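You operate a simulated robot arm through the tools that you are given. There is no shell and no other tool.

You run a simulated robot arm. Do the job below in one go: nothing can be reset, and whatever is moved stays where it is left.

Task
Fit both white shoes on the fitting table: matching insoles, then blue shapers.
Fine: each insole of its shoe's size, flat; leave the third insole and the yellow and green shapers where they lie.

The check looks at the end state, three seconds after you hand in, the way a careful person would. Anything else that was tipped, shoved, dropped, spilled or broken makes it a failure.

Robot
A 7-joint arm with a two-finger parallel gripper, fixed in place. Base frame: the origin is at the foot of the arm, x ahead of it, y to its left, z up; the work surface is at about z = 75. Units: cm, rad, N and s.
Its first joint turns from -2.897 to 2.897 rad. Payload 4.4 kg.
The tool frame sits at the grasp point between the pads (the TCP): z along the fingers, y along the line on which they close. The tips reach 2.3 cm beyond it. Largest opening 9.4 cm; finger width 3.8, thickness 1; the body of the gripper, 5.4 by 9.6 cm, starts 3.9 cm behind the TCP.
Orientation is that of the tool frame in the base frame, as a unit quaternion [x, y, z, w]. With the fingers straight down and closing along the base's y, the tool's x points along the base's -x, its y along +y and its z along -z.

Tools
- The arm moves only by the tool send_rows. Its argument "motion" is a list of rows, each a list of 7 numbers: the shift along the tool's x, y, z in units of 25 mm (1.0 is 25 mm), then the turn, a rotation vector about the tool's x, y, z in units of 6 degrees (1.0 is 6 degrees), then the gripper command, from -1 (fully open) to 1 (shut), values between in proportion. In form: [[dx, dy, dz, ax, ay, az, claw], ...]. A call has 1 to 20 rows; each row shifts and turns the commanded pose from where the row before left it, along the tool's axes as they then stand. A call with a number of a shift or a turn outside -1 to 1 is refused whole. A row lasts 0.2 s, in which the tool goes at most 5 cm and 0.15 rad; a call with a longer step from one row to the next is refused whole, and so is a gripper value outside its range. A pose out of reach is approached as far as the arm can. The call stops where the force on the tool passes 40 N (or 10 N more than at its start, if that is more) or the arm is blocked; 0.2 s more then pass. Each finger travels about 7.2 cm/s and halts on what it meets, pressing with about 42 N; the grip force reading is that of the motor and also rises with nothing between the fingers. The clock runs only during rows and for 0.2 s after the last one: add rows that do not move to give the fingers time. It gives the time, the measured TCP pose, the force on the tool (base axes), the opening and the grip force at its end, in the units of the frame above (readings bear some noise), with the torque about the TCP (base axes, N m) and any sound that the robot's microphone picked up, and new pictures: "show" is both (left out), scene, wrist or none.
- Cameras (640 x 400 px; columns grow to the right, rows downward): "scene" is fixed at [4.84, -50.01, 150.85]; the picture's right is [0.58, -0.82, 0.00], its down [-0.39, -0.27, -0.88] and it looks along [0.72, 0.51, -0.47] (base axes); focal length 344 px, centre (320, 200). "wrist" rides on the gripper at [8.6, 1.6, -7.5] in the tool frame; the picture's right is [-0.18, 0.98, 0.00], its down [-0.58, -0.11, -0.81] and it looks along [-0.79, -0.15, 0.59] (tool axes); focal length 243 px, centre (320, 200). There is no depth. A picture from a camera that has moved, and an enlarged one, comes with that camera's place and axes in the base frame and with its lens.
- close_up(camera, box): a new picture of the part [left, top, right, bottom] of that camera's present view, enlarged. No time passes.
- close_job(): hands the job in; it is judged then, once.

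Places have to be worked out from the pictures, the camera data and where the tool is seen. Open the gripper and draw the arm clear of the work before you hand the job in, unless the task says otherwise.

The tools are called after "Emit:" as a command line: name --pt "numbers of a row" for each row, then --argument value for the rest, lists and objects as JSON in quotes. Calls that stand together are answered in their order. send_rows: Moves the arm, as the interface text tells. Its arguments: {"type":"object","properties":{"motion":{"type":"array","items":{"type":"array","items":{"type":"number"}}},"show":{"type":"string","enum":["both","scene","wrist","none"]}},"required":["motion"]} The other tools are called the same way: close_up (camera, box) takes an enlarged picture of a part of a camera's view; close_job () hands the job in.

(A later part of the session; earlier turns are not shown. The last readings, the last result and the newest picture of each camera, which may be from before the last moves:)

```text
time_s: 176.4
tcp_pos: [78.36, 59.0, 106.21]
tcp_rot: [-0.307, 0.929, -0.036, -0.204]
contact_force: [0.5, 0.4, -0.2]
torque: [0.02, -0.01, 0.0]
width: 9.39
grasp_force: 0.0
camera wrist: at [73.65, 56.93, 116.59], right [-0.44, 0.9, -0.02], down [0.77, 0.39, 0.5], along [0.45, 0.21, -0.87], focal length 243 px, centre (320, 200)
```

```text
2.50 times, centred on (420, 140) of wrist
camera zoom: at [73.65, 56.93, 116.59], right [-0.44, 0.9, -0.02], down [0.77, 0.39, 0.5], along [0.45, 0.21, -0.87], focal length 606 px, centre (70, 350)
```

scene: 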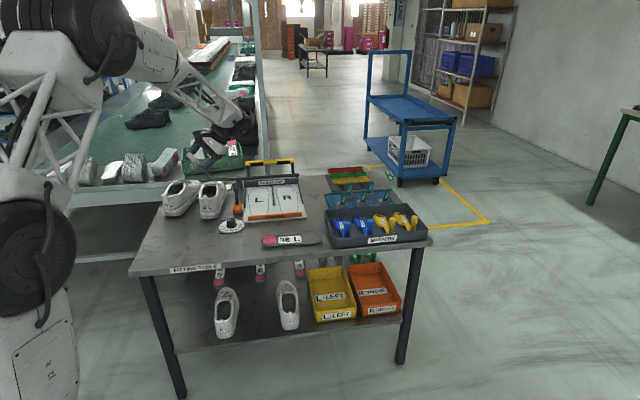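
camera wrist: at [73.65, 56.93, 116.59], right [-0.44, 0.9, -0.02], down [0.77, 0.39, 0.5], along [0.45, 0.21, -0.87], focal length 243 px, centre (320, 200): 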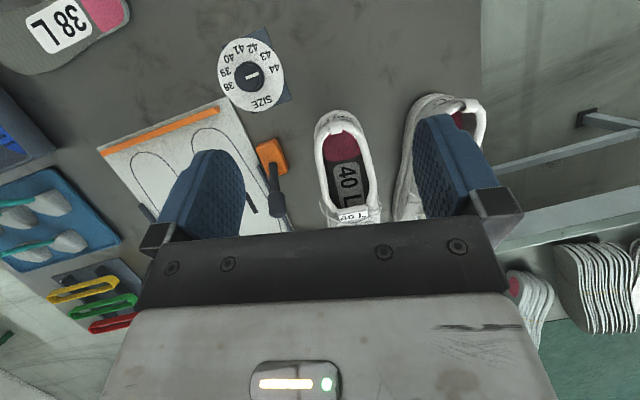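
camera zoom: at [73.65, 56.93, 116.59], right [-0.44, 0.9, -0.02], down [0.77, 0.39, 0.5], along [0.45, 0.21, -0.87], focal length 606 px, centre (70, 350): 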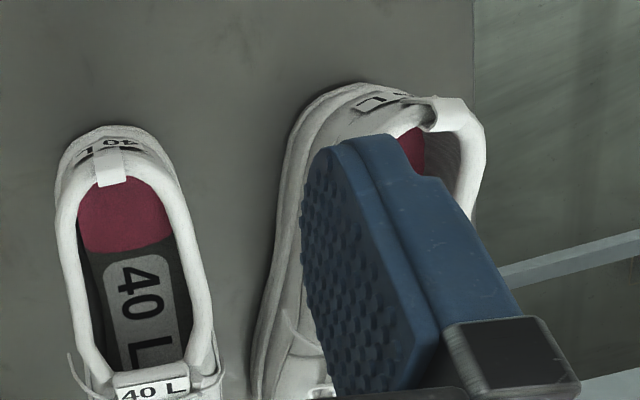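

Both insoles are seated flat, heel to heel. Now the blue shapers: I level the tool and move over toward their tray for a close look.

Emit:
send_rows --pt "0 0 0 0.52 -1 0 -0.5" --pt "0 0 0 0 -1 0 -0.5" --pt "0 0 0 0 -1 0 -0.5" --pt "0 0 0 0 -1 0 -0.5" --pt "0.1 -0.98 0 0 0 0 -0.5" --pt "0.1 -0.98 0 0 0 0 -0.5" --pt "0.1 -0.98 0 0 0 0 -0.5" --pt "0.1 -0.98 0 0 0 0 -0.5" --pt "0.1 -0.98 0 0 0 0 -0.5" --pt "0.1 -0.98 0 0 0 0 -0.5" --pt "0.1 -0.98 0 0 0 0 -0.5" --pt "0.1 -0.98 0 0 0 0 -0.5" --pt "0.1 -0.98 0 0 0 0 -0.5" --pt "0.1 -0.98 0 0 0 0 -0.5" --pt "0.1 -0.98 0 0 0 0 -0.5" --pt "0.1 -0.98 0 0 0 0 -0.5" --pt "0.1 -0.98 0 0 0 0 -0.5" --pt "0.1 -0.98 0 0 0 0 -0.5" --pt "0.1 -0.98 0 0 0 0 -0.5" --pt "0.1 -0.98 0 0 0 0 -0.5" --show "none"

```text
time_s: 180.6
tcp_pos: [98.76, 25.18, 105.84]
tcp_rot: [-0.317, 0.949, 0.003, 0.003]
contact_force: [0.3, -1.1, -0.1]
torque: [-0.01, 0.02, 0.02]
width: 7.05
grasp_force: 0.0
```

I continue to a viewpoint in front of the shaper tray.

Emit:
send_rows --pt "0 0 0 0 0 1 -0.5" --pt "0 0 0 0 0 1 -0.5" --pt "0.92 -0.58 0.2 0 0 0 -0.5" --pt "0.92 -0.58 0.2 0 0 0 -0.5" --pt "0.92 -0.58 0.2 0 0 0 -0.5" --pt "0.92 -0.58 0.2 0 0 0 -0.5" --pt "0.92 -0.58 0.2 0 0 0 -0.5" --pt "0.92 -0.58 0.2 0 0 0 -0.5" --pt "0.92 -0.58 0.2 0 0 0 -0.5" --pt "0.92 -0.58 0.2 0 0 0 -0.5" --pt "0.92 -0.58 0.2 0 0 0 -0.5" --pt "0.92 -0.58 0.2 0 0 0 -0.5" --pt "0 0 0 0 0 0 -0.5" --show "both"

Emit:
close_up --camera "wrist" --box '[220, 30, 460, 210]'

Emit:
close_up --camera "scene" --box '[320, 195, 400, 255]'

```text
time_s: 183.4
tcp_pos: [83.93, 2.3, 100.58]
tcp_rot: [-0.216, 0.976, 0.004, 0.003]
contact_force: [-0.3, 0.2, -0.1]
torque: [0.01, -0.04, -0.01]
width: 7.04
grasp_force: 0.0
camera wrist: at [75.27, 0.09, 108.06], right [-0.25, 0.97, 0.01], down [0.57, 0.14, 0.81], along [0.78, 0.2, -0.59], focal length 243 px, centre (320, 200)
```

scene: 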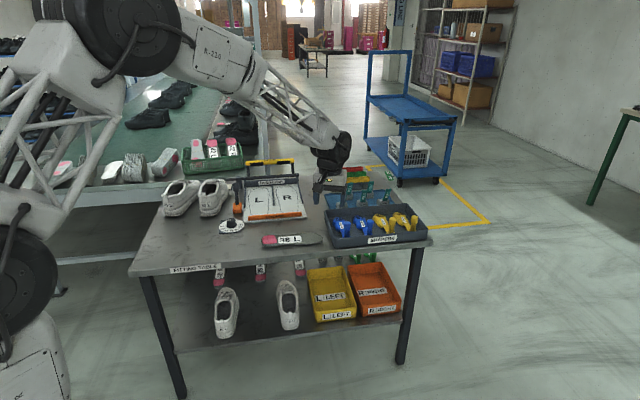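
wrist: 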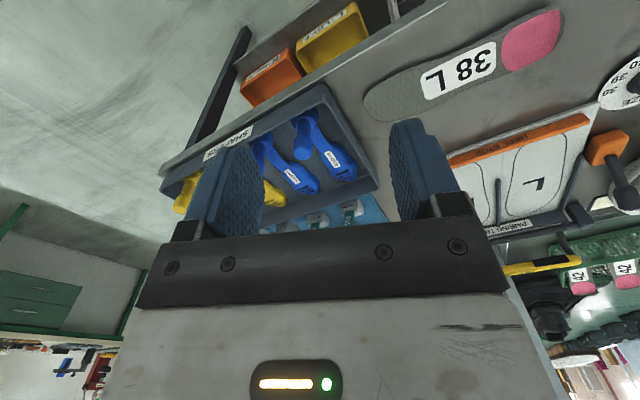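

```text
2.22 times, centred on (340, 120) of wrist
camera zoom: at [75.27, 0.09, 108.06], right [-0.25, 0.97, 0.01], down [0.57, 0.14, 0.81], along [0.78, 0.2, -0.59], focal length 539 px, centre (276, 378)
```

zoom: 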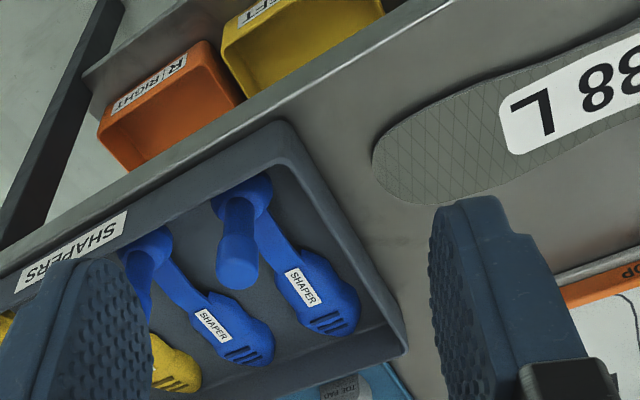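

```text
6.67 times, centred on (360, 225) of scene
camera zoom: at [4.84, -50.01, 150.85], right [0.58, -0.82, 0.0], down [-0.39, -0.27, -0.88], along [0.72, 0.51, -0.47], focal length 2292 px, centre (53, 33)
```

zoom: 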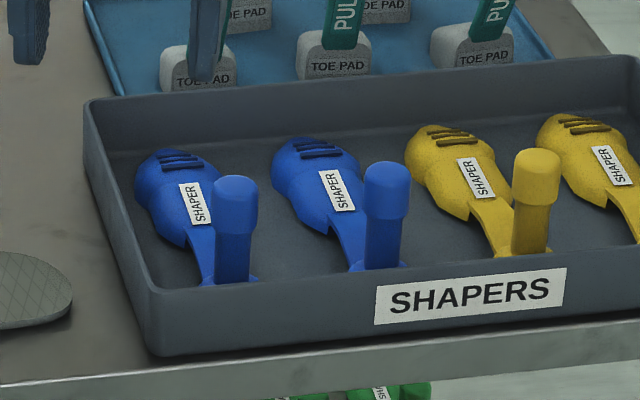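

The shapers have upright handles at the heel end; blue 1's handle is near (97.3,3.2), axis ≈45°. I orient the tool along it (leaning 30° toward its toe) and move above it.

Emit:
send_rows --pt "0 0 0 0 0 -0.833 -0.1" --pt "0 0 0 0 0 -0.833 -0.1" --pt "0 0 0 0 0 -0.833 -0.1" --pt "0 0 0 0 0 -0.833 -0.1" --pt "0 0 0 0 -1 0 -0.1" --pt "0 0 0 0 -1 0 -0.1" --pt "0 0 0 0 -1 0 -0.1" --pt "0 0 0 0 -1 0 -0.1" --pt "0 0 0 0 -1 0 -0.1" --pt "-0.137 -0.573 0.85 0 0 0 -0.1" --pt "-0.137 -0.573 0.85 0 0 0 -0.1" --pt "-0.137 -0.573 0.85 0 0 0 -0.1" --pt "-0.137 -0.573 0.85 0 0 0 -0.1" --pt "-0.137 -0.573 0.85 0 0 0 -0.1" --pt "-0.137 -0.573 0.85 0 0 0 -0.1" --pt "0 0 0 0 0 0 -0.1" --show "both"

Emit:
close_up --camera "scene" --box '[310, 175, 400, 250]'

Emit:
close_up --camera "wrist" --box '[200, 20, 440, 230]'

```text
time_s: 186.8
tcp_pos: [95.92, 2.13, 90.72]
tcp_rot: [-0.369, 0.891, 0.104, 0.242]
contact_force: [-0.1, -0.3, 0.0]
torque: [0.03, 0.04, -0.01]
width: 5.16
grasp_force: 0.0
camera wrist: at [86.7, -4.69, 92.84], right [-0.58, 0.81, 0.1], down [0.15, -0.02, 0.99], along [0.8, 0.59, -0.11], focal length 243 px, centre (320, 200)
```

scene: 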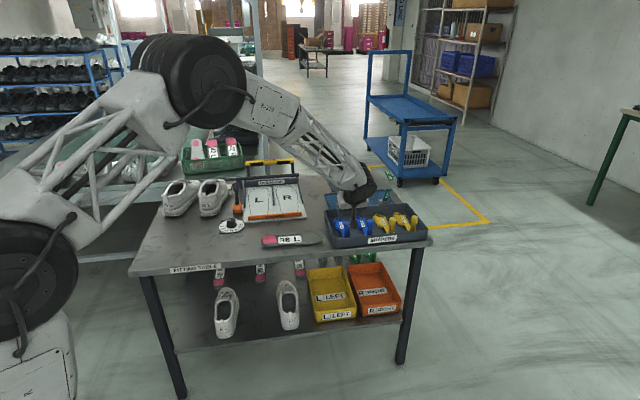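
wrist: 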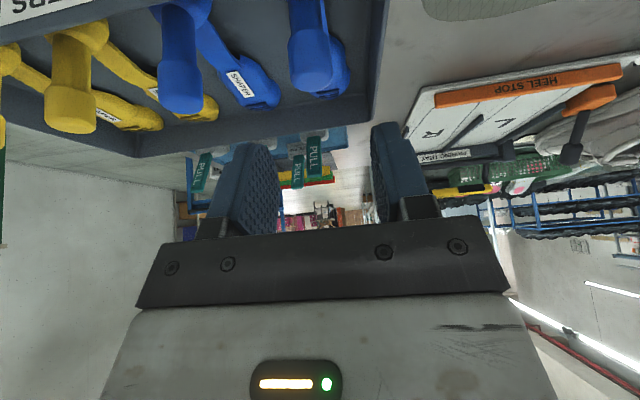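

```text
5.33 times, centred on (355, 212) of scene
camera zoom: at [4.84, -50.01, 150.85], right [0.58, -0.82, 0.0], down [-0.39, -0.27, -0.88], along [0.72, 0.51, -0.47], focal length 1834 px, centre (133, 133)
```

zoom: 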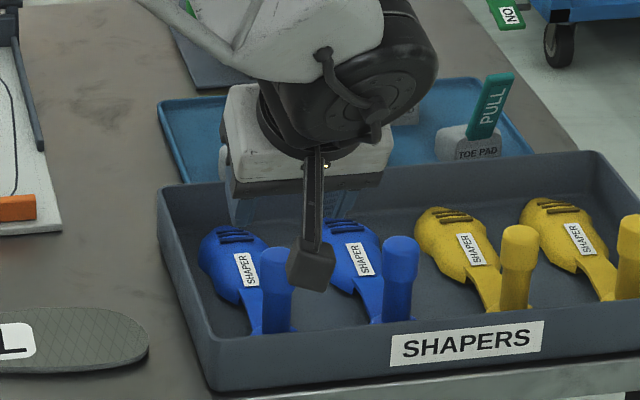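

```text
1.90 times, centred on (320, 125) of wrist
camera zoom: at [86.7, -4.69, 92.84], right [-0.58, 0.81, 0.1], down [0.15, -0.02, 0.99], along [0.8, 0.59, -0.11], focal length 462 px, centre (320, 343)
```

zoom: 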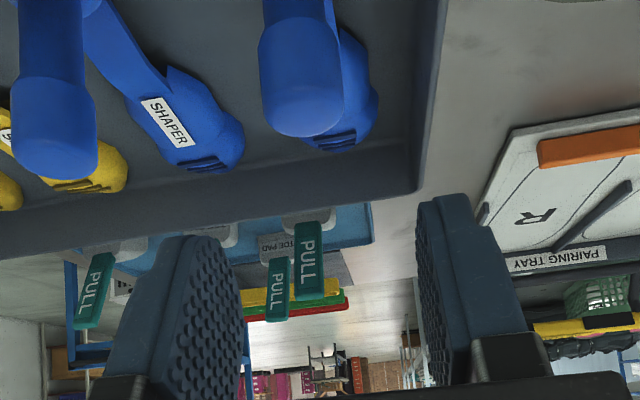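

The handle is laterally between the fingers, cap top ≈(97.1,3.2,84.5). I descend around it to z≈81.8.

Emit:
send_rows --pt "0.211 0 0.565 0 0 0 -0.1" --pt "0.211 0 0.565 0 0 0 -0.1" --pt "0.211 0 0.565 0 0 0 -0.1" --pt "0.211 0 0.565 0 0 0 -0.1" --pt "0.211 0 0.565 0 0 0 -0.1" --pt "0.211 0 0.565 0 0 0 -0.1" --pt "0 0 0 0 0 0 -0.1" --show "wrist"

Emit:
close_up --camera "scene" --box '[310, 175, 400, 250]'

```text
time_s: 188.4
tcp_pos: [97.01, 3.18, 81.68]
tcp_rot: [-0.367, 0.892, 0.102, 0.242]
contact_force: [0.1, 0.1, 0.4]
torque: [-0.02, -0.02, 0.02]
width: 5.17
grasp_force: 0.1
camera wrist: at [87.84, -3.63, 83.81], right [-0.58, 0.81, 0.1], down [0.15, -0.02, 0.99], along [0.8, 0.59, -0.11], focal length 243 px, centre (320, 200)
```

wrist: 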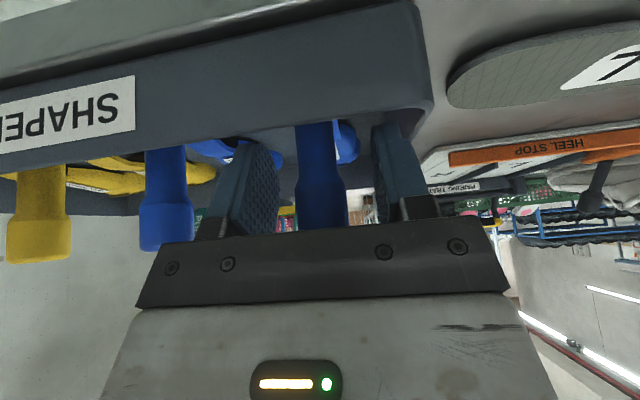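

```text
5.33 times, centred on (355, 212) of scene
camera zoom: at [4.84, -50.01, 150.85], right [0.58, -0.82, 0.0], down [-0.39, -0.27, -0.88], along [0.72, 0.51, -0.47], focal length 1834 px, centre (133, 133)
```

zoom: 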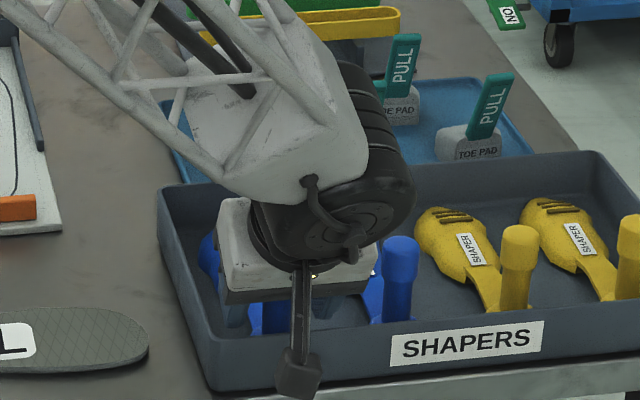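

The handle is centred between the fingers. I close on it.

Emit:
send_rows --pt "0 0 0 0 0 0 0.1" --pt "0 0 0 0 0 0 0.4" --pt "0 0 0 0 0 0 1" --pt "0 0 0 0 0 0 1" --pt "0 0 0 0 0 0 1" --show "wrist"

```text
time_s: 189.6
tcp_pos: [96.96, 3.12, 81.68]
tcp_rot: [-0.369, 0.892, 0.103, 0.242]
contact_force: [0.8, 0.5, -0.1]
torque: [0.0, 0.0, -0.01]
width: 2.41
grasp_force: 41.8
camera wrist: at [87.83, -3.63, 83.82], right [-0.58, 0.81, 0.1], down [0.15, -0.02, 0.99], along [0.8, 0.59, -0.11], focal length 243 px, centre (320, 200)
```

wrist: 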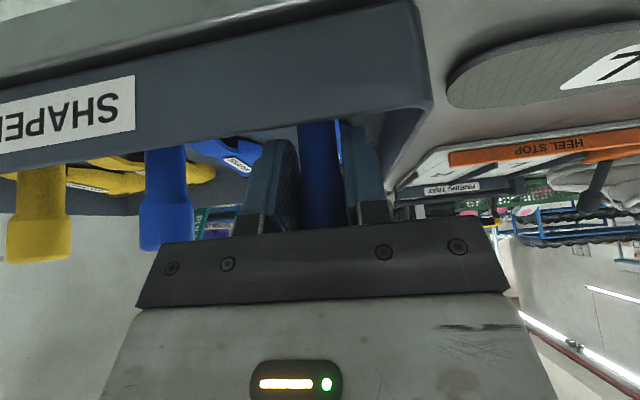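

Gripped at the cap (2.4 cm). I lift slowly and check that it stays level.

Emit:
send_rows --pt "0 0 0 0 0 0 1" --pt "-0.06 0 -0.1 0 0 0 1" --pt "-0.06 0 -0.1 0 0 0 1" --pt "-0.1 0 -0.17 0 0 0 1" --pt "-0.2 0 -0.34 0 0 0 1" --pt "-0.2 0 -0.34 0 0 0 1" --pt "-0.2 0 -0.34 0 0 0 1" --pt "-0.2 0 -0.34 0 0 0 1" --pt "-0.2 0 -0.34 0 0 0 1" --pt "0 0 0 0 0 0 1" --show "wrist"

Emit:
close_up --camera "scene" --box '[310, 165, 400, 250]'

```text
time_s: 191.8
tcp_pos: [96.94, 3.21, 87.74]
tcp_rot: [-0.367, 0.892, 0.102, 0.242]
contact_force: [-0.3, 0.4, -0.7]
torque: [-0.05, 0.06, -0.01]
width: 2.41
grasp_force: 42.0
camera wrist: at [87.75, -3.6, 89.8], right [-0.58, 0.81, 0.1], down [0.15, -0.02, 0.99], along [0.8, 0.59, -0.11], focal length 243 px, centre (320, 200)
```

wrist: 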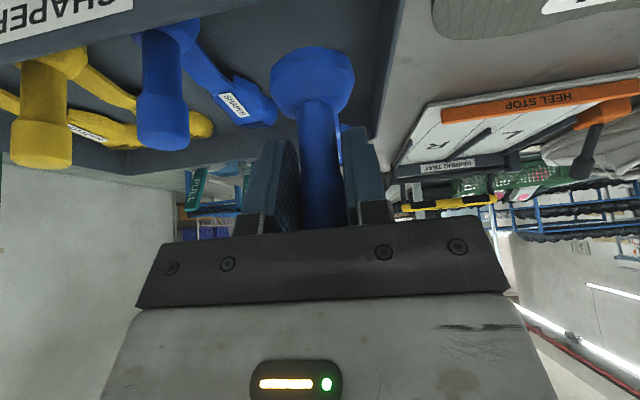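

```text
4.71 times, centred on (355, 208) of scene
camera zoom: at [4.84, -50.01, 150.85], right [0.58, -0.82, 0.0], down [-0.39, -0.27, -0.88], along [0.72, 0.51, -0.47], focal length 1618 px, centre (155, 165)
```

zoom: 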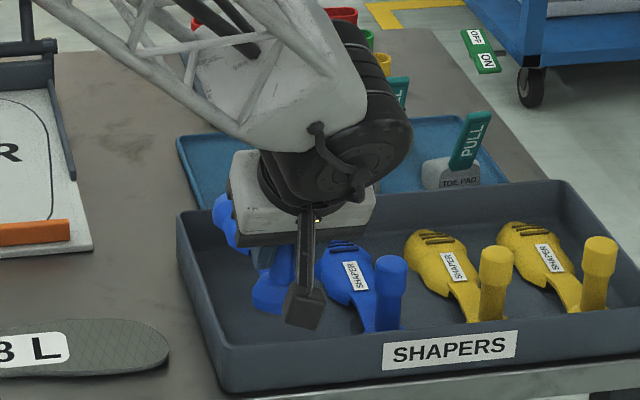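

Blue 1 is held level. I raise it well clear and turn it to face shoe 39's heading (~29°), toe dipped.

Emit:
send_rows --pt "-0.49 0 -0.83 0 0 0 1" --pt "-0.49 0 -0.83 0 0 0 1" --pt "-0.49 0 -0.83 0 0 0 1" --pt "-0.49 0 -0.83 0 0 0 1" --pt "-0.49 0 -0.83 0 0 0 1" --pt "-0.49 0 -0.83 0 0 0 1" --pt "-0.49 0 -0.83 0 0 0 1" --pt "0 0 0 0 0.85 0 1" --pt "0 0 0 0 0.85 0 1" --pt "0 0 0 0 0.85 0 1" --pt "0 0 0 0 0.85 0 1" --pt "0 0 0 0 0.85 0 1" --pt "0 0 0 0 0.85 0 1" --pt "0 0 0 0 0 0.88 1" --pt "0 0 0 0 0 0.88 1" --pt "0 0 0 0 0 0.88 1" --pt "0 0 0 0 0 0 1" --show "both"

Emit:
close_up --camera "scene" --box '[290, 120, 390, 220]'

```text
time_s: 195.4
tcp_pos: [96.98, 3.18, 104.59]
tcp_rot: [-0.251, 0.968, 0.001, -0.002]
contact_force: [0.4, 0.1, -1.1]
torque: [-0.01, 0.03, 0.0]
width: 2.4
grasp_force: 42.0
camera wrist: at [88.57, 0.43, 112.22], right [-0.32, 0.95, 0.0], down [0.56, 0.19, 0.8], along [0.76, 0.26, -0.59], focal length 243 px, centre (320, 200)
```

scene: 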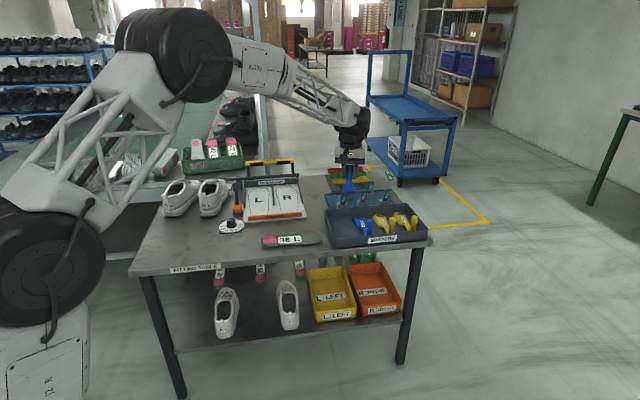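
wrist: 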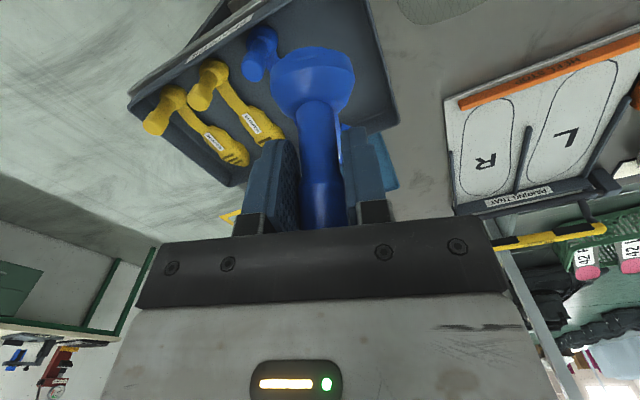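

```text
4.00 times, centred on (340, 170) of scene
camera zoom: at [4.84, -50.01, 150.85], right [0.58, -0.82, 0.0], down [-0.39, -0.27, -0.88], along [0.72, 0.51, -0.47], focal length 1375 px, centre (240, 320)
```

zoom: 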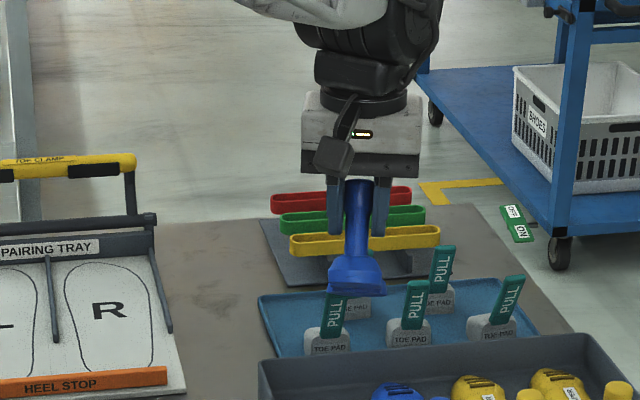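

Now carry it across to behind shoe 39 at height.

Emit:
send_rows --pt "-0.03 0.5 -0.06 0 0 0 1" --pt "-0.066 0.95 -0.06 0 0 0 1" --pt "-0.066 0.95 -0.06 0 0 0 1" --pt "-0.066 0.95 -0.06 0 0 0 1" --pt "-0.066 0.95 -0.06 0 0 0 1" --pt "-0.066 0.95 -0.06 0 0 0 1" --pt "-0.066 0.95 -0.06 0 0 0 1" --pt "-0.066 0.95 -0.06 0 0 0 1" --pt "-0.066 0.95 -0.06 0 0 0 1" --pt "-0.066 0.95 -0.06 0 0 0 1" --pt "-0.066 0.95 -0.06 0 0 0 1" --pt "-0.066 0.95 -0.06 0 0 0 1" --pt "-0.066 0.95 -0.06 0 0 0 1" --pt "-0.066 0.95 -0.06 0 0 0 1" --pt "-0.066 0.95 -0.06 0 0 0 1" --pt "-0.066 0.95 -0.06 0 0 0 1" --show "none"

Emit:
send_rows --pt "-0.066 0.95 0 0 0 0 1" --pt "-0.066 0.95 0 0 0 0 1" --pt "-0.066 0.95 0 0 0 0 1" --pt "-0.066 0.95 0 0 0 0 1" --pt "-0.066 0.95 0 0 0 0 1" --pt "-0.066 0.95 0 0 0 0 1" --pt "-0.066 0.95 0 0 0 0 1" --pt "-0.066 0.95 0 0 0 0 1" --pt "-0.066 0.95 0 0 0 0 1" --pt "-0.066 0.95 0 0 0 0 1" --pt "-0.066 0.95 0 0 0 0 1" --pt "-0.066 0.95 0 0 0 0 1" --pt "-0.066 0.95 0 0 0 0 1" --pt "-0.066 0.95 0 0 0 0 1" --pt "-0.066 0.95 0 0 0 0 1" --pt "0 0.4 0 0 0 0 1" --pt "0 0 0 0 0 0 1" --show "both"

Emit:
close_up --camera "scene" --box '[130, 140, 230, 220]'

```text
time_s: 198.8
tcp_pos: [81.43, 36.57, 107.18]
tcp_rot: [-0.252, 0.968, 0.001, -0.002]
contact_force: [-0.9, 0.2, 0.5]
torque: [-0.03, -0.03, -0.01]
width: 2.4
grasp_force: 41.7
```

```text
time_s: 202.4
tcp_pos: [65.59, 69.91, 107.43]
tcp_rot: [-0.251, 0.968, 0.001, -0.002]
contact_force: [-0.5, -0.2, -0.2]
torque: [-0.03, 0.03, -0.01]
width: 2.41
grasp_force: 41.5
camera wrist: at [57.2, 67.11, 114.94], right [-0.32, 0.95, 0.0], down [0.56, 0.19, 0.8], along [0.76, 0.26, -0.59], focal length 243 px, centre (320, 200)
```

scene: 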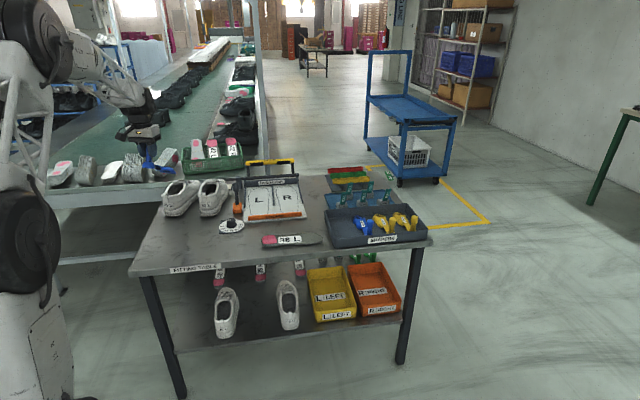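
wrist: 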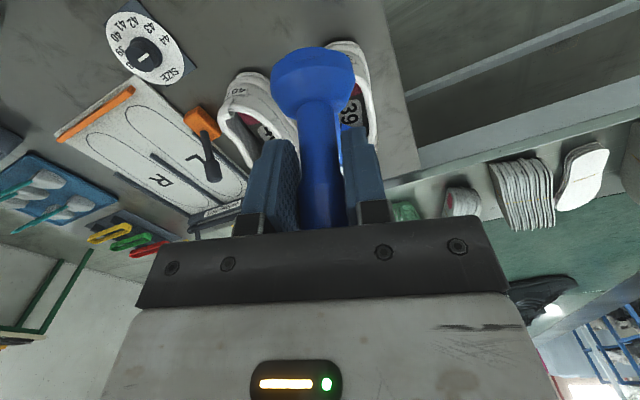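

```text
5.00 times, centred on (180, 180) of scene
camera zoom: at [4.84, -50.01, 150.85], right [0.58, -0.82, 0.0], down [-0.39, -0.27, -0.88], along [0.72, 0.51, -0.47], focal length 1719 px, centre (1020, 300)
```

zoom: 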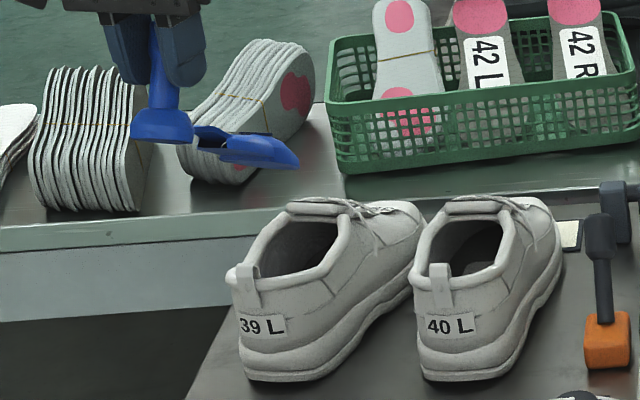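

The held shaper is clearly visible; I zoom in to determine its true heading and length in the grip.

Emit:
close_up --camera "scene" --box '[145, 135, 185, 175]'

Emit:
close_up --camera "wrist" --box '[220, 30, 420, 240]'

```text
10.00 times, centred on (165, 155) of scene
camera zoom: at [4.84, -50.01, 150.85], right [0.58, -0.82, 0.0], down [-0.39, -0.27, -0.88], along [0.72, 0.51, -0.47], focal length 3438 px, centre (1870, 650)
```

zoom: 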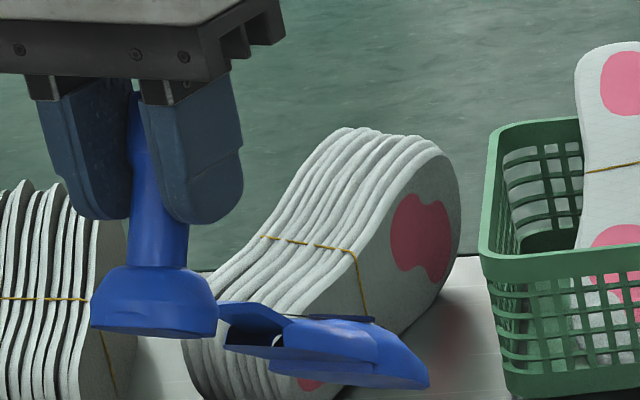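

```text
1.90 times, centred on (320, 135) of wrist
camera zoom: at [57.2, 67.11, 114.94], right [-0.32, 0.95, 0.0], down [0.56, 0.19, 0.8], along [0.76, 0.26, -0.59], focal length 462 px, centre (320, 324)
```

zoom: 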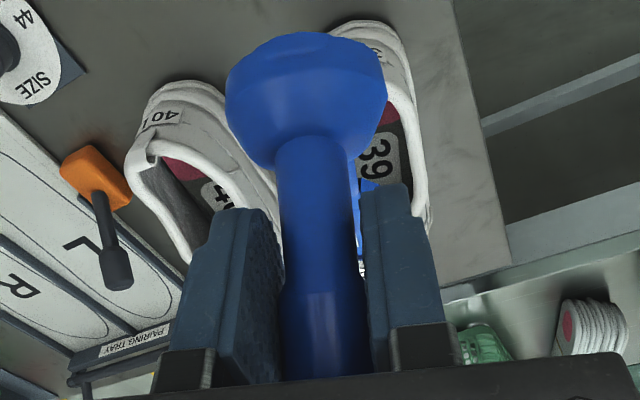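

I estimate the shaper heads ~9° clockwise of the tool and is ~14.7 cm handle‑to‑toe. I turn the tool to 38°, dip to 35° and bring the toe above the shoe 39 opening.

Emit:
send_rows --pt "0 0 0 0 0 -0.75 1" --pt "0 0 0 0 0 -0.75 1" --pt "0 0 0 0 0.75 0 1" --pt "-0.143 0.22 0.5 0 0 0 1" --pt "-0.143 0.22 0.5 0 0 0 1" --pt "-0.143 0.22 0.5 0 0 0 1" --pt "0 0 0 0 0 0 1" --show "wrist"

Emit:
close_up --camera "scene" --box '[140, 150, 220, 220]'

```text
time_s: 204.0
tcp_pos: [65.2, 71.82, 103.45]
tcp_rot: [-0.326, 0.945, -0.01, -0.038]
contact_force: [0.9, 0.4, -0.2]
torque: [-0.01, 0.04, 0.01]
width: 2.42
grasp_force: 42.0
camera wrist: at [57.88, 68.15, 111.64], right [-0.46, 0.89, -0.01], down [0.58, 0.31, 0.76], along [0.67, 0.34, -0.65], focal length 243 px, centre (320, 200)
```

wrist: 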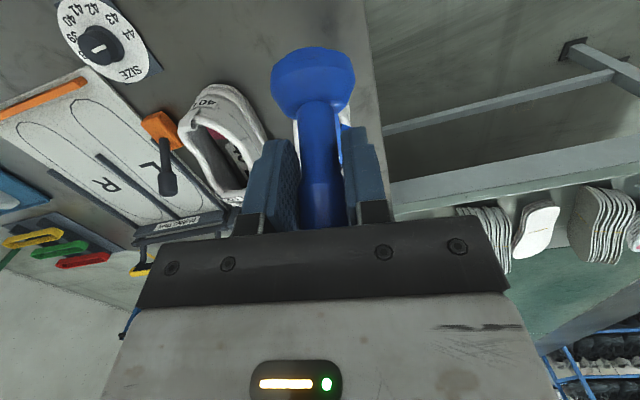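

```text
5.71 times, centred on (180, 185) of scene
camera zoom: at [4.84, -50.01, 150.85], right [0.58, -0.82, 0.0], down [-0.39, -0.27, -0.88], along [0.72, 0.51, -0.47], focal length 1965 px, centre (1120, 286)
```

zoom: 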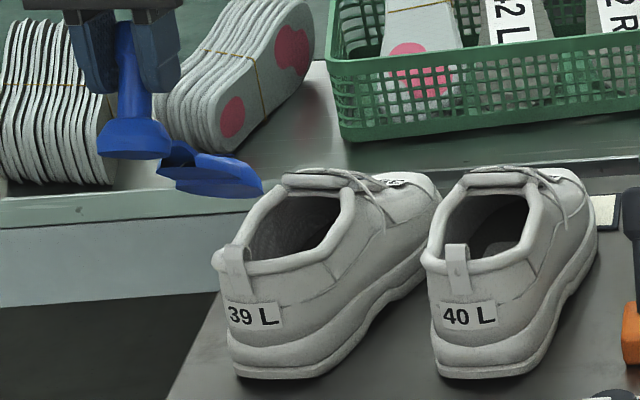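

The shaper sits ~11° clockwise of the tool. I add 4° of yaw and shift slightly left to align its toe with the shoe's midline.

Emit:
send_rows --pt "0 0 0 0 0 -0.67 1" --pt "0.02 0.34 0 0 0 0 1" --pt "0 0 0 0 0 0 1" --show "none"

Emit:
close_up --camera "scene" --box '[140, 150, 220, 220]'

```text
time_s: 204.8
tcp_pos: [64.51, 72.36, 103.6]
tcp_rot: [-0.36, 0.932, -0.01, -0.039]
contact_force: [0.4, -0.4, -0.8]
torque: [0.0, -0.03, -0.04]
width: 2.4
grasp_force: 41.7
```

```text
5.71 times, centred on (180, 185) of scene
camera zoom: at [4.84, -50.01, 150.85], right [0.58, -0.82, 0.0], down [-0.39, -0.27, -0.88], along [0.72, 0.51, -0.47], focal length 1965 px, centre (1120, 286)
```

zoom: 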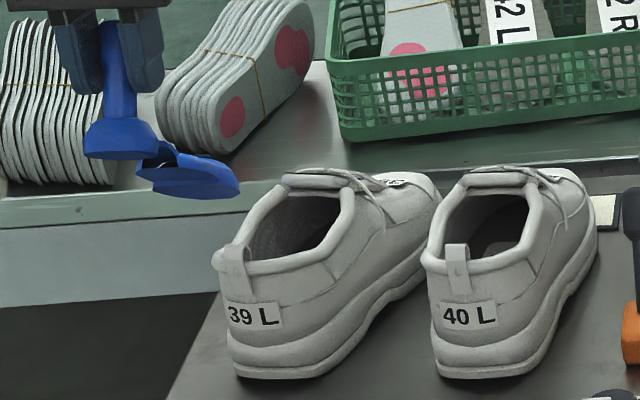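

The toe is on the shoe's midline. I descend forward into the opening (first 4.6 cm down).

Emit:
send_rows --pt "-0.298 -0.062 0.438 0 0 0 1" --pt "-0.298 -0.062 0.438 0 0 0 1" --pt "-0.298 -0.062 0.438 0 0 0 1" --pt "-0.298 -0.062 0.438 0 0 0 1" --pt "0 0 0 0 0 0 1" --show "none"

Emit:
close_up --camera "scene" --box '[140, 150, 220, 220]'

```text
time_s: 206.0
tcp_pos: [66.96, 73.65, 99.0]
tcp_rot: [-0.358, 0.933, -0.009, -0.039]
contact_force: [-2.8, -3.8, 15.9]
torque: [0.96, -1.04, -0.01]
width: 2.41
grasp_force: 41.7
```

```text
5.71 times, centred on (180, 185) of scene
camera zoom: at [4.84, -50.01, 150.85], right [0.58, -0.82, 0.0], down [-0.39, -0.27, -0.88], along [0.72, 0.51, -0.47], focal length 1965 px, centre (1120, 286)
```

zoom: 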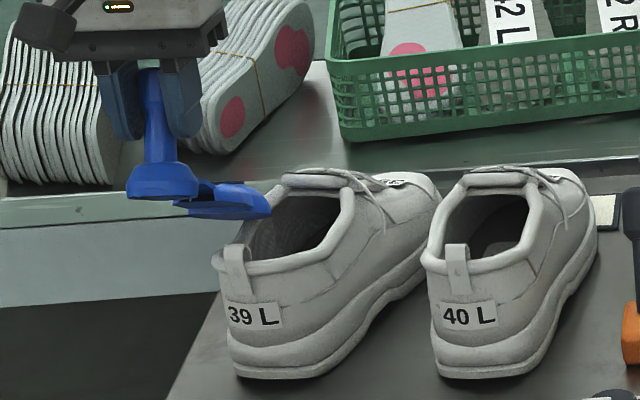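

The toe's left edge is on the left rim: shoe 39 actually heads ~24° now. I back up 4 cm and re-measure how the shaper sits in the grip.

Emit:
send_rows --pt "0.03 0 -0.4 0 0 0 1" --pt "0.06 0 -0.8 0 0 0 1" --pt "0.03 0 -0.4 0 0 0 1" --pt "0 0 0 0 0 0.67 1" --pt "0 0 0 0 0 0 1" --show "wrist"

Emit:
close_up --camera "scene" --box '[140, 150, 220, 220]'

```text
time_s: 207.2
tcp_pos: [67.0, 73.73, 102.88]
tcp_rot: [-0.326, 0.944, -0.01, -0.038]
contact_force: [0.0, 0.2, 0.5]
torque: [-0.01, 0.03, 0.0]
width: 2.4
grasp_force: 42.0
camera wrist: at [59.69, 70.05, 111.04], right [-0.46, 0.89, -0.01], down [0.58, 0.31, 0.76], along [0.67, 0.34, -0.65], focal length 243 px, centre (320, 200)
```

wrist: 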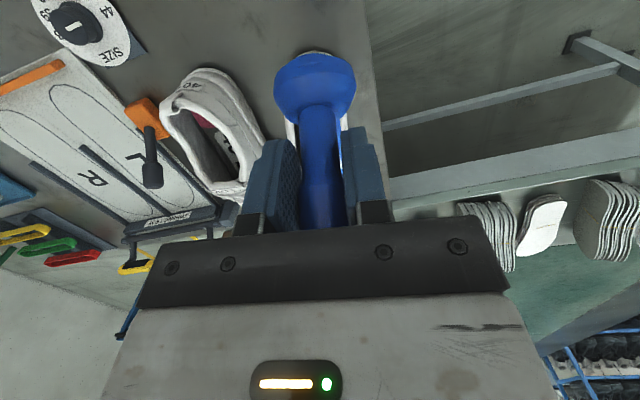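

```text
5.71 times, centred on (180, 185) of scene
camera zoom: at [4.84, -50.01, 150.85], right [0.58, -0.82, 0.0], down [-0.39, -0.27, -0.88], along [0.72, 0.51, -0.47], focal length 1965 px, centre (1120, 286)
```

zoom: 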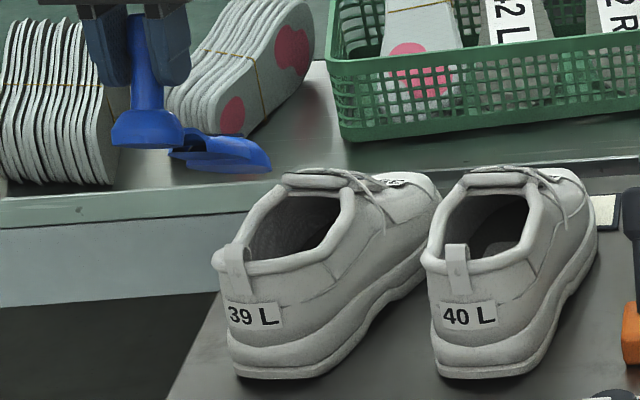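

The shaper's pitch in the grip slipped ~5°, so I tilt 8° more (to ~38° dip) and reposition on the corrected midline, toe above the opening.

Emit:
send_rows --pt "0.5 0 0 0 0.7 0 1" --pt "0.5 -0.02 0 0 0.7 0 1" --pt "0.05 -0.02 0 0 0 0 1" --pt "0 0 0 0 0 0 1" --show "none"

Emit:
close_up --camera "scene" --box '[140, 150, 220, 220]'

```text
time_s: 208.2
tcp_pos: [65.03, 72.09, 103.31]
tcp_rot: [-0.324, 0.939, -0.035, -0.109]
contact_force: [0.3, 0.7, 0.0]
torque: [0.02, 0.04, -0.01]
width: 2.4
grasp_force: 42.1
```

```text
5.71 times, centred on (180, 185) of scene
camera zoom: at [4.84, -50.01, 150.85], right [0.58, -0.82, 0.0], down [-0.39, -0.27, -0.88], along [0.72, 0.51, -0.47], focal length 1965 px, centre (1120, 286)
```

zoom: 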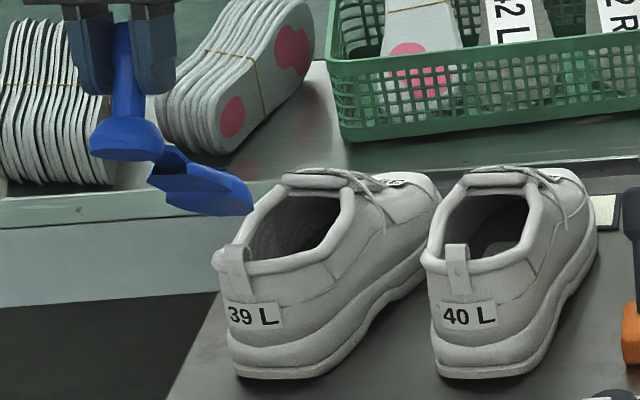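

The toe is on the midline just behind the opening. I go forward 2.5 cm and down 3 cm.

Emit:
send_rows --pt "-0.378 -0.097 -0.087 0 0 0 1" --pt "-0.378 -0.097 -0.087 0 0 0 1" --pt "-0.27 -0.05 0.22 0 0 0 1" --pt "-0.09 0 0.39 0 0 0 1" --pt "-0.09 0 0.39 0 0 0 1" --pt "0 0 0 0 0 0 1" --show "none"

Emit:
close_up --camera "scene" --box '[140, 150, 220, 220]'

```text
time_s: 209.6
tcp_pos: [67.28, 73.2, 100.55]
tcp_rot: [-0.325, 0.939, -0.035, -0.107]
contact_force: [0.8, 0.5, -1.4]
torque: [-0.03, -0.02, -0.02]
width: 2.42
grasp_force: 42.2
```

```text
5.71 times, centred on (180, 185) of scene
camera zoom: at [4.84, -50.01, 150.85], right [0.58, -0.82, 0.0], down [-0.39, -0.27, -0.88], along [0.72, 0.51, -0.47], focal length 1965 px, centre (1120, 286)
```

zoom: 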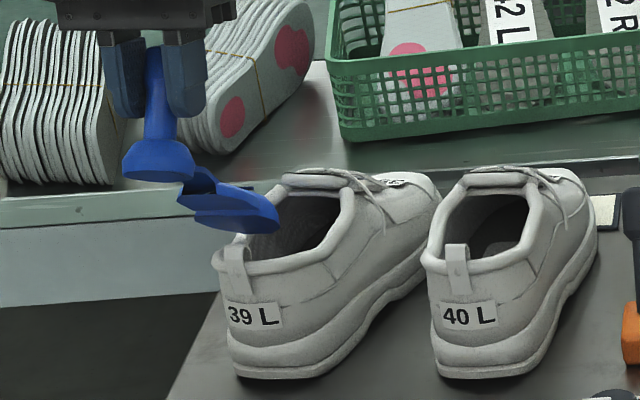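

On line but ~0.5 cm left of the opening's centre. I shift right 0.6 cm and lower 3 cm.

Emit:
send_rows --pt "0.057 -0.233 0.013 0 0 0 1" --pt "-0.09 0 0.39 0 0 0 1" --pt "-0.09 0 0.39 0 0 0 1" --pt "-0.09 0 0.39 0 0 0 1" --pt "0 0 0 0 0 0 1" --show "none"

Emit:
close_up --camera "scene" --box '[140, 150, 220, 220]'

```text
time_s: 210.8
tcp_pos: [67.52, 72.35, 97.55]
tcp_rot: [-0.325, 0.939, -0.033, -0.108]
contact_force: [-0.3, 0.0, -1.2]
torque: [0.0, 0.02, 0.01]
width: 2.4
grasp_force: 42.0
```

```text
5.71 times, centred on (180, 185) of scene
camera zoom: at [4.84, -50.01, 150.85], right [0.58, -0.82, 0.0], down [-0.39, -0.27, -0.88], along [0.72, 0.51, -0.47], focal length 1965 px, centre (1120, 286)
```

zoom: 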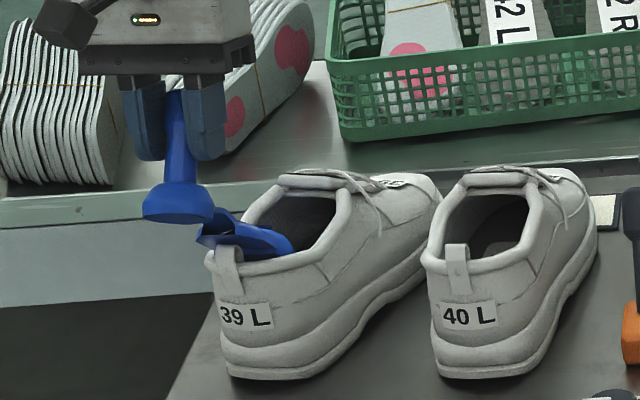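

The toe is inside the opening. I continue forward 3 cm and down 2 cm.

Emit:
send_rows --pt "-0.263 -0.058 0.104 0 0 0 1" --pt "-0.263 -0.058 0.104 0 0 0 1" --pt "-0.263 -0.058 0.104 0 0 0 1" --pt "-0.263 -0.058 0.104 0 0 0 1" --pt "-0.263 -0.058 0.104 0 0 0 1" --pt "0 0 0 0 0 0 1" --show "none"

Emit:
close_up --camera "scene" --box '[140, 150, 220, 220]'

```text
time_s: 212.2
tcp_pos: [70.48, 73.71, 95.62]
tcp_rot: [-0.324, 0.939, -0.034, -0.108]
contact_force: [0.7, 0.3, -0.8]
torque: [-0.01, -0.01, 0.0]
width: 2.41
grasp_force: 42.2
```

```text
5.71 times, centred on (180, 185) of scene
camera zoom: at [4.84, -50.01, 150.85], right [0.58, -0.82, 0.0], down [-0.39, -0.27, -0.88], along [0.72, 0.51, -0.47], focal length 1965 px, centre (1120, 286)
```

zoom: 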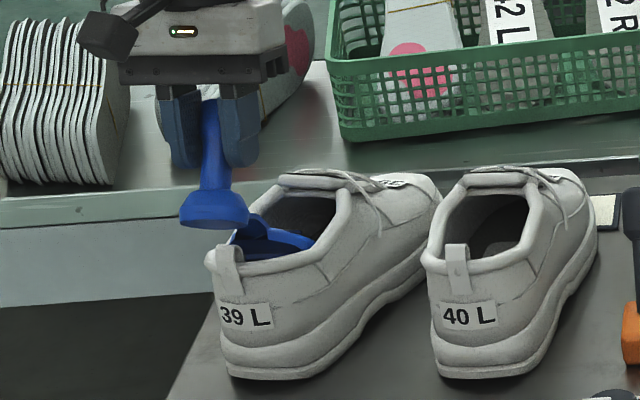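

The toe form is inside. I keep going forward 3.3 cm while levelling from 38° to ~25°.

Emit:
send_rows --pt "-0.235 -0.053 0.175 0 -0.36 0 1" --pt "-0.235 -0.053 0.175 0 -0.36 0 1" --pt "-0.235 -0.053 0.175 0 -0.36 0 1" --pt "-0.235 -0.053 0.175 0 -0.36 0 1" --pt "-0.235 -0.053 0.175 0 -0.36 0 1" --pt "-0.235 -0.053 0.175 0 -0.36 0 1" --pt "0 0 0 0 0 0 1" --show "none"

Emit:
close_up --camera "scene" --box '[140, 150, 220, 220]'

```text
time_s: 213.8
tcp_pos: [73.26, 75.1, 92.52]
tcp_rot: [-0.326, 0.945, 0.003, 0.0]
contact_force: [4.0, 2.1, 17.7]
torque: [0.33, -0.27, -0.06]
width: 2.4
grasp_force: 42.0
```

```text
5.71 times, centred on (180, 185) of scene
camera zoom: at [4.84, -50.01, 150.85], right [0.58, -0.82, 0.0], down [-0.39, -0.27, -0.88], along [0.72, 0.51, -0.47], focal length 1965 px, centre (1120, 286)
```

zoom: 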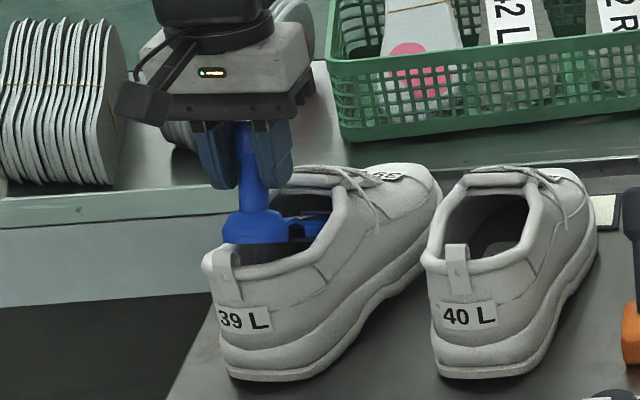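

The base is bearing on the back rim (18 N). I raise 0.6 cm and move forward 2 cm.

Emit:
send_rows --pt "0 0 -0.24 0 0 0 1" --pt "-0.194 -0.049 0 0 0 0 1" --pt "-0.194 -0.049 0 0 0 0 1" --pt "-0.194 -0.049 0 0 0 0 1" --pt "-0.194 -0.049 0 0 0 0 1" --pt "0 0 0 0 0 0 1" --show "wrist"

Emit:
close_up --camera "scene" --box '[150, 155, 220, 225]'

```text
time_s: 215.2
tcp_pos: [75.19, 75.86, 92.96]
tcp_rot: [-0.326, 0.945, 0.002, -0.003]
contact_force: [0.1, -0.1, -2.3]
torque: [-0.18, 0.19, -0.01]
width: 2.39
grasp_force: 42.3
camera wrist: at [67.3, 71.82, 100.54], right [-0.46, 0.89, 0.0], down [0.53, 0.27, 0.8], along [0.71, 0.37, -0.59], focal length 243 px, centre (320, 200)
```

wrist: 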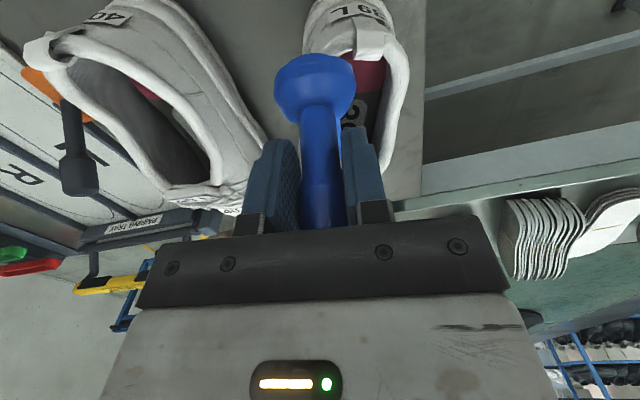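

```text
5.71 times, centred on (185, 190) of scene
camera zoom: at [4.84, -50.01, 150.85], right [0.58, -0.82, 0.0], down [-0.39, -0.27, -0.88], along [0.72, 0.51, -0.47], focal length 1965 px, centre (1091, 257)
```

zoom: 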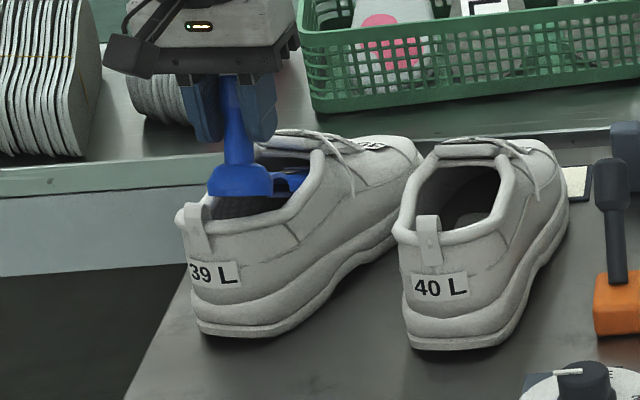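

The base is ~1 cm right of the shoe's centreline. I shift left 0.8 cm, then level further (to ~12°) while lowering the base into the opening.

Emit:
send_rows --pt "-0.04 0.155 0 0 0 0 1" --pt "-0.04 0.155 0 0 0 0 1" --pt "-0.09 -0.023 0.255 0 -0.36 0 1" --pt "-0.09 -0.023 0.255 0 -0.36 0 1" --pt "-0.062 -0.023 0.255 0 -0.36 0 1" --pt "0 0 0 0 0 0 1" --show "none"

Emit:
close_up --camera "scene" --box '[150, 155, 220, 225]'

```text
time_s: 216.6
tcp_pos: [75.5, 77.02, 91.21]
tcp_rot: [-0.325, 0.944, 0.02, 0.051]
contact_force: [-1.3, -0.4, -0.7]
torque: [-0.13, 0.18, -0.02]
width: 2.39
grasp_force: 42.1
```

```text
5.71 times, centred on (185, 190) of scene
camera zoom: at [4.84, -50.01, 150.85], right [0.58, -0.82, 0.0], down [-0.39, -0.27, -0.88], along [0.72, 0.51, -0.47], focal length 1965 px, centre (1091, 257)
```

zoom: 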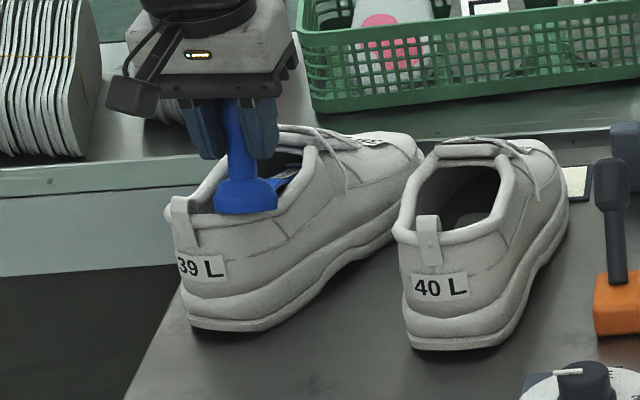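

The shoe yawed to ~18° since the shaper heads ~26° inside it. I rotate the shaper 8° clockwise about its middle to align them and relieve the side contact.

Emit:
send_rows --pt "0 0.1 0 0 0 0.333 1" --pt "0 0.1 0 0 0 0.333 1" --pt "0 0.1 0 0 0 0.333 1" --pt "0 0.1 0 0 0 0.333 1" --pt "0 0 0 0 0 0 1" --show "wrist"

Emit:
close_up --camera "scene" --box '[150, 155, 220, 225]'

```text
time_s: 217.8
tcp_pos: [74.79, 77.75, 91.2]
tcp_rot: [-0.259, 0.964, 0.024, 0.05]
contact_force: [1.2, -0.6, 1.7]
torque: [-0.03, -0.02, -0.05]
width: 2.39
grasp_force: 42.2
camera wrist: at [65.92, 74.26, 97.73], right [-0.33, 0.94, 0.04], down [0.49, 0.14, 0.86], along [0.81, 0.31, -0.5], focal length 243 px, centre (320, 200)
```

wrist: 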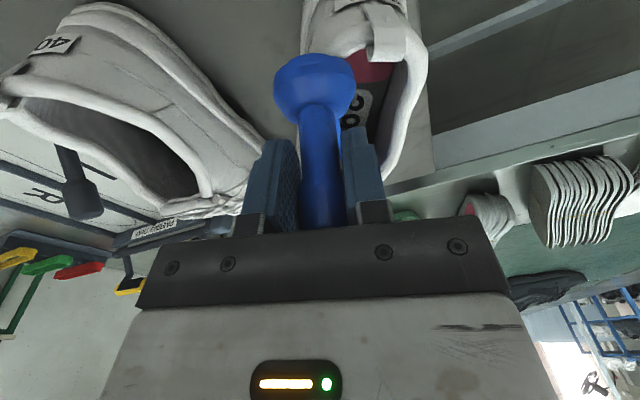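

```text
5.71 times, centred on (185, 190) of scene
camera zoom: at [4.84, -50.01, 150.85], right [0.58, -0.82, 0.0], down [-0.39, -0.27, -0.88], along [0.72, 0.51, -0.47], focal length 1965 px, centre (1091, 257)
```

zoom: 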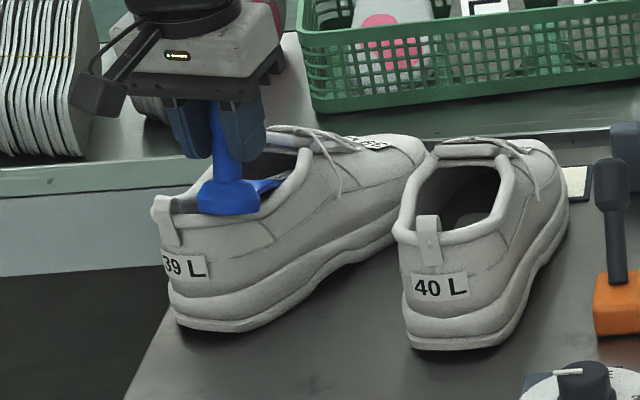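

The shoe follows the shaper (friction under the vamp). I unload it (dip the toe, raise 0.6 cm), then swing the base 0.8 cm left to centre it.

Emit:
send_rows --pt "0 0 -0.24 0 0.5 0 1" --pt "0 0.1 0 0 0 0.15 1" --pt "0 0.1 0 0 0 0.15 1" --pt "0 0.1 0 0 0 0.15 1" --pt "0 0.05 0 0 0 0.15 1" --pt "0 0 0 0 0 0 1" --show "wrist"

Emit:
close_up --camera "scene" --box '[150, 155, 220, 225]'

```text
time_s: 219.2
tcp_pos: [74.37, 78.31, 91.86]
tcp_rot: [-0.23, 0.973, 0.018, 0.025]
contact_force: [3.0, 0.1, 0.8]
torque: [0.0, 0.0, -0.01]
width: 2.41
grasp_force: 42.4
camera wrist: at [65.51, 75.61, 98.8], right [-0.27, 0.96, 0.03], down [0.54, 0.12, 0.83], along [0.8, 0.25, -0.55], focal length 243 px, centre (320, 200)
```

wrist: 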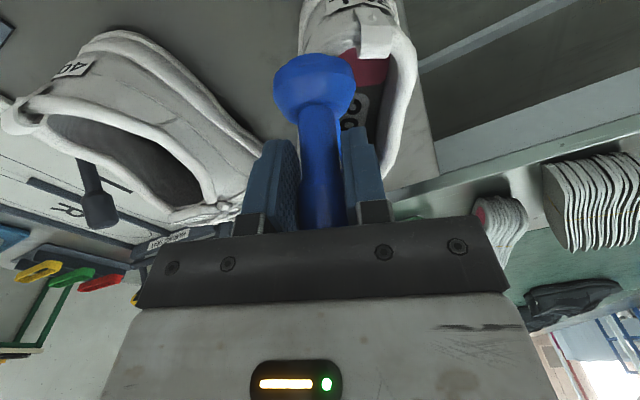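

```text
5.71 times, centred on (185, 190) of scene
camera zoom: at [4.84, -50.01, 150.85], right [0.58, -0.82, 0.0], down [-0.39, -0.27, -0.88], along [0.72, 0.51, -0.47], focal length 1965 px, centre (1091, 257)
```

zoom: 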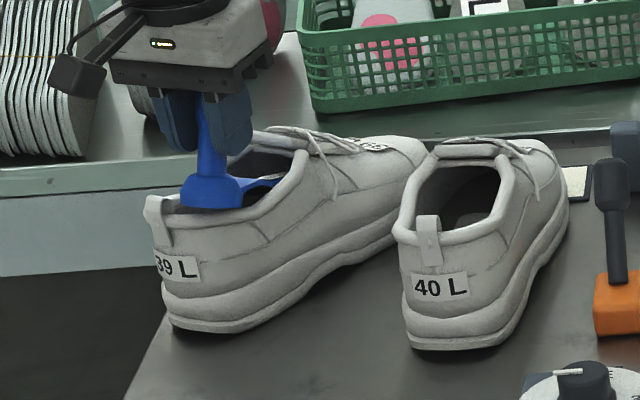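

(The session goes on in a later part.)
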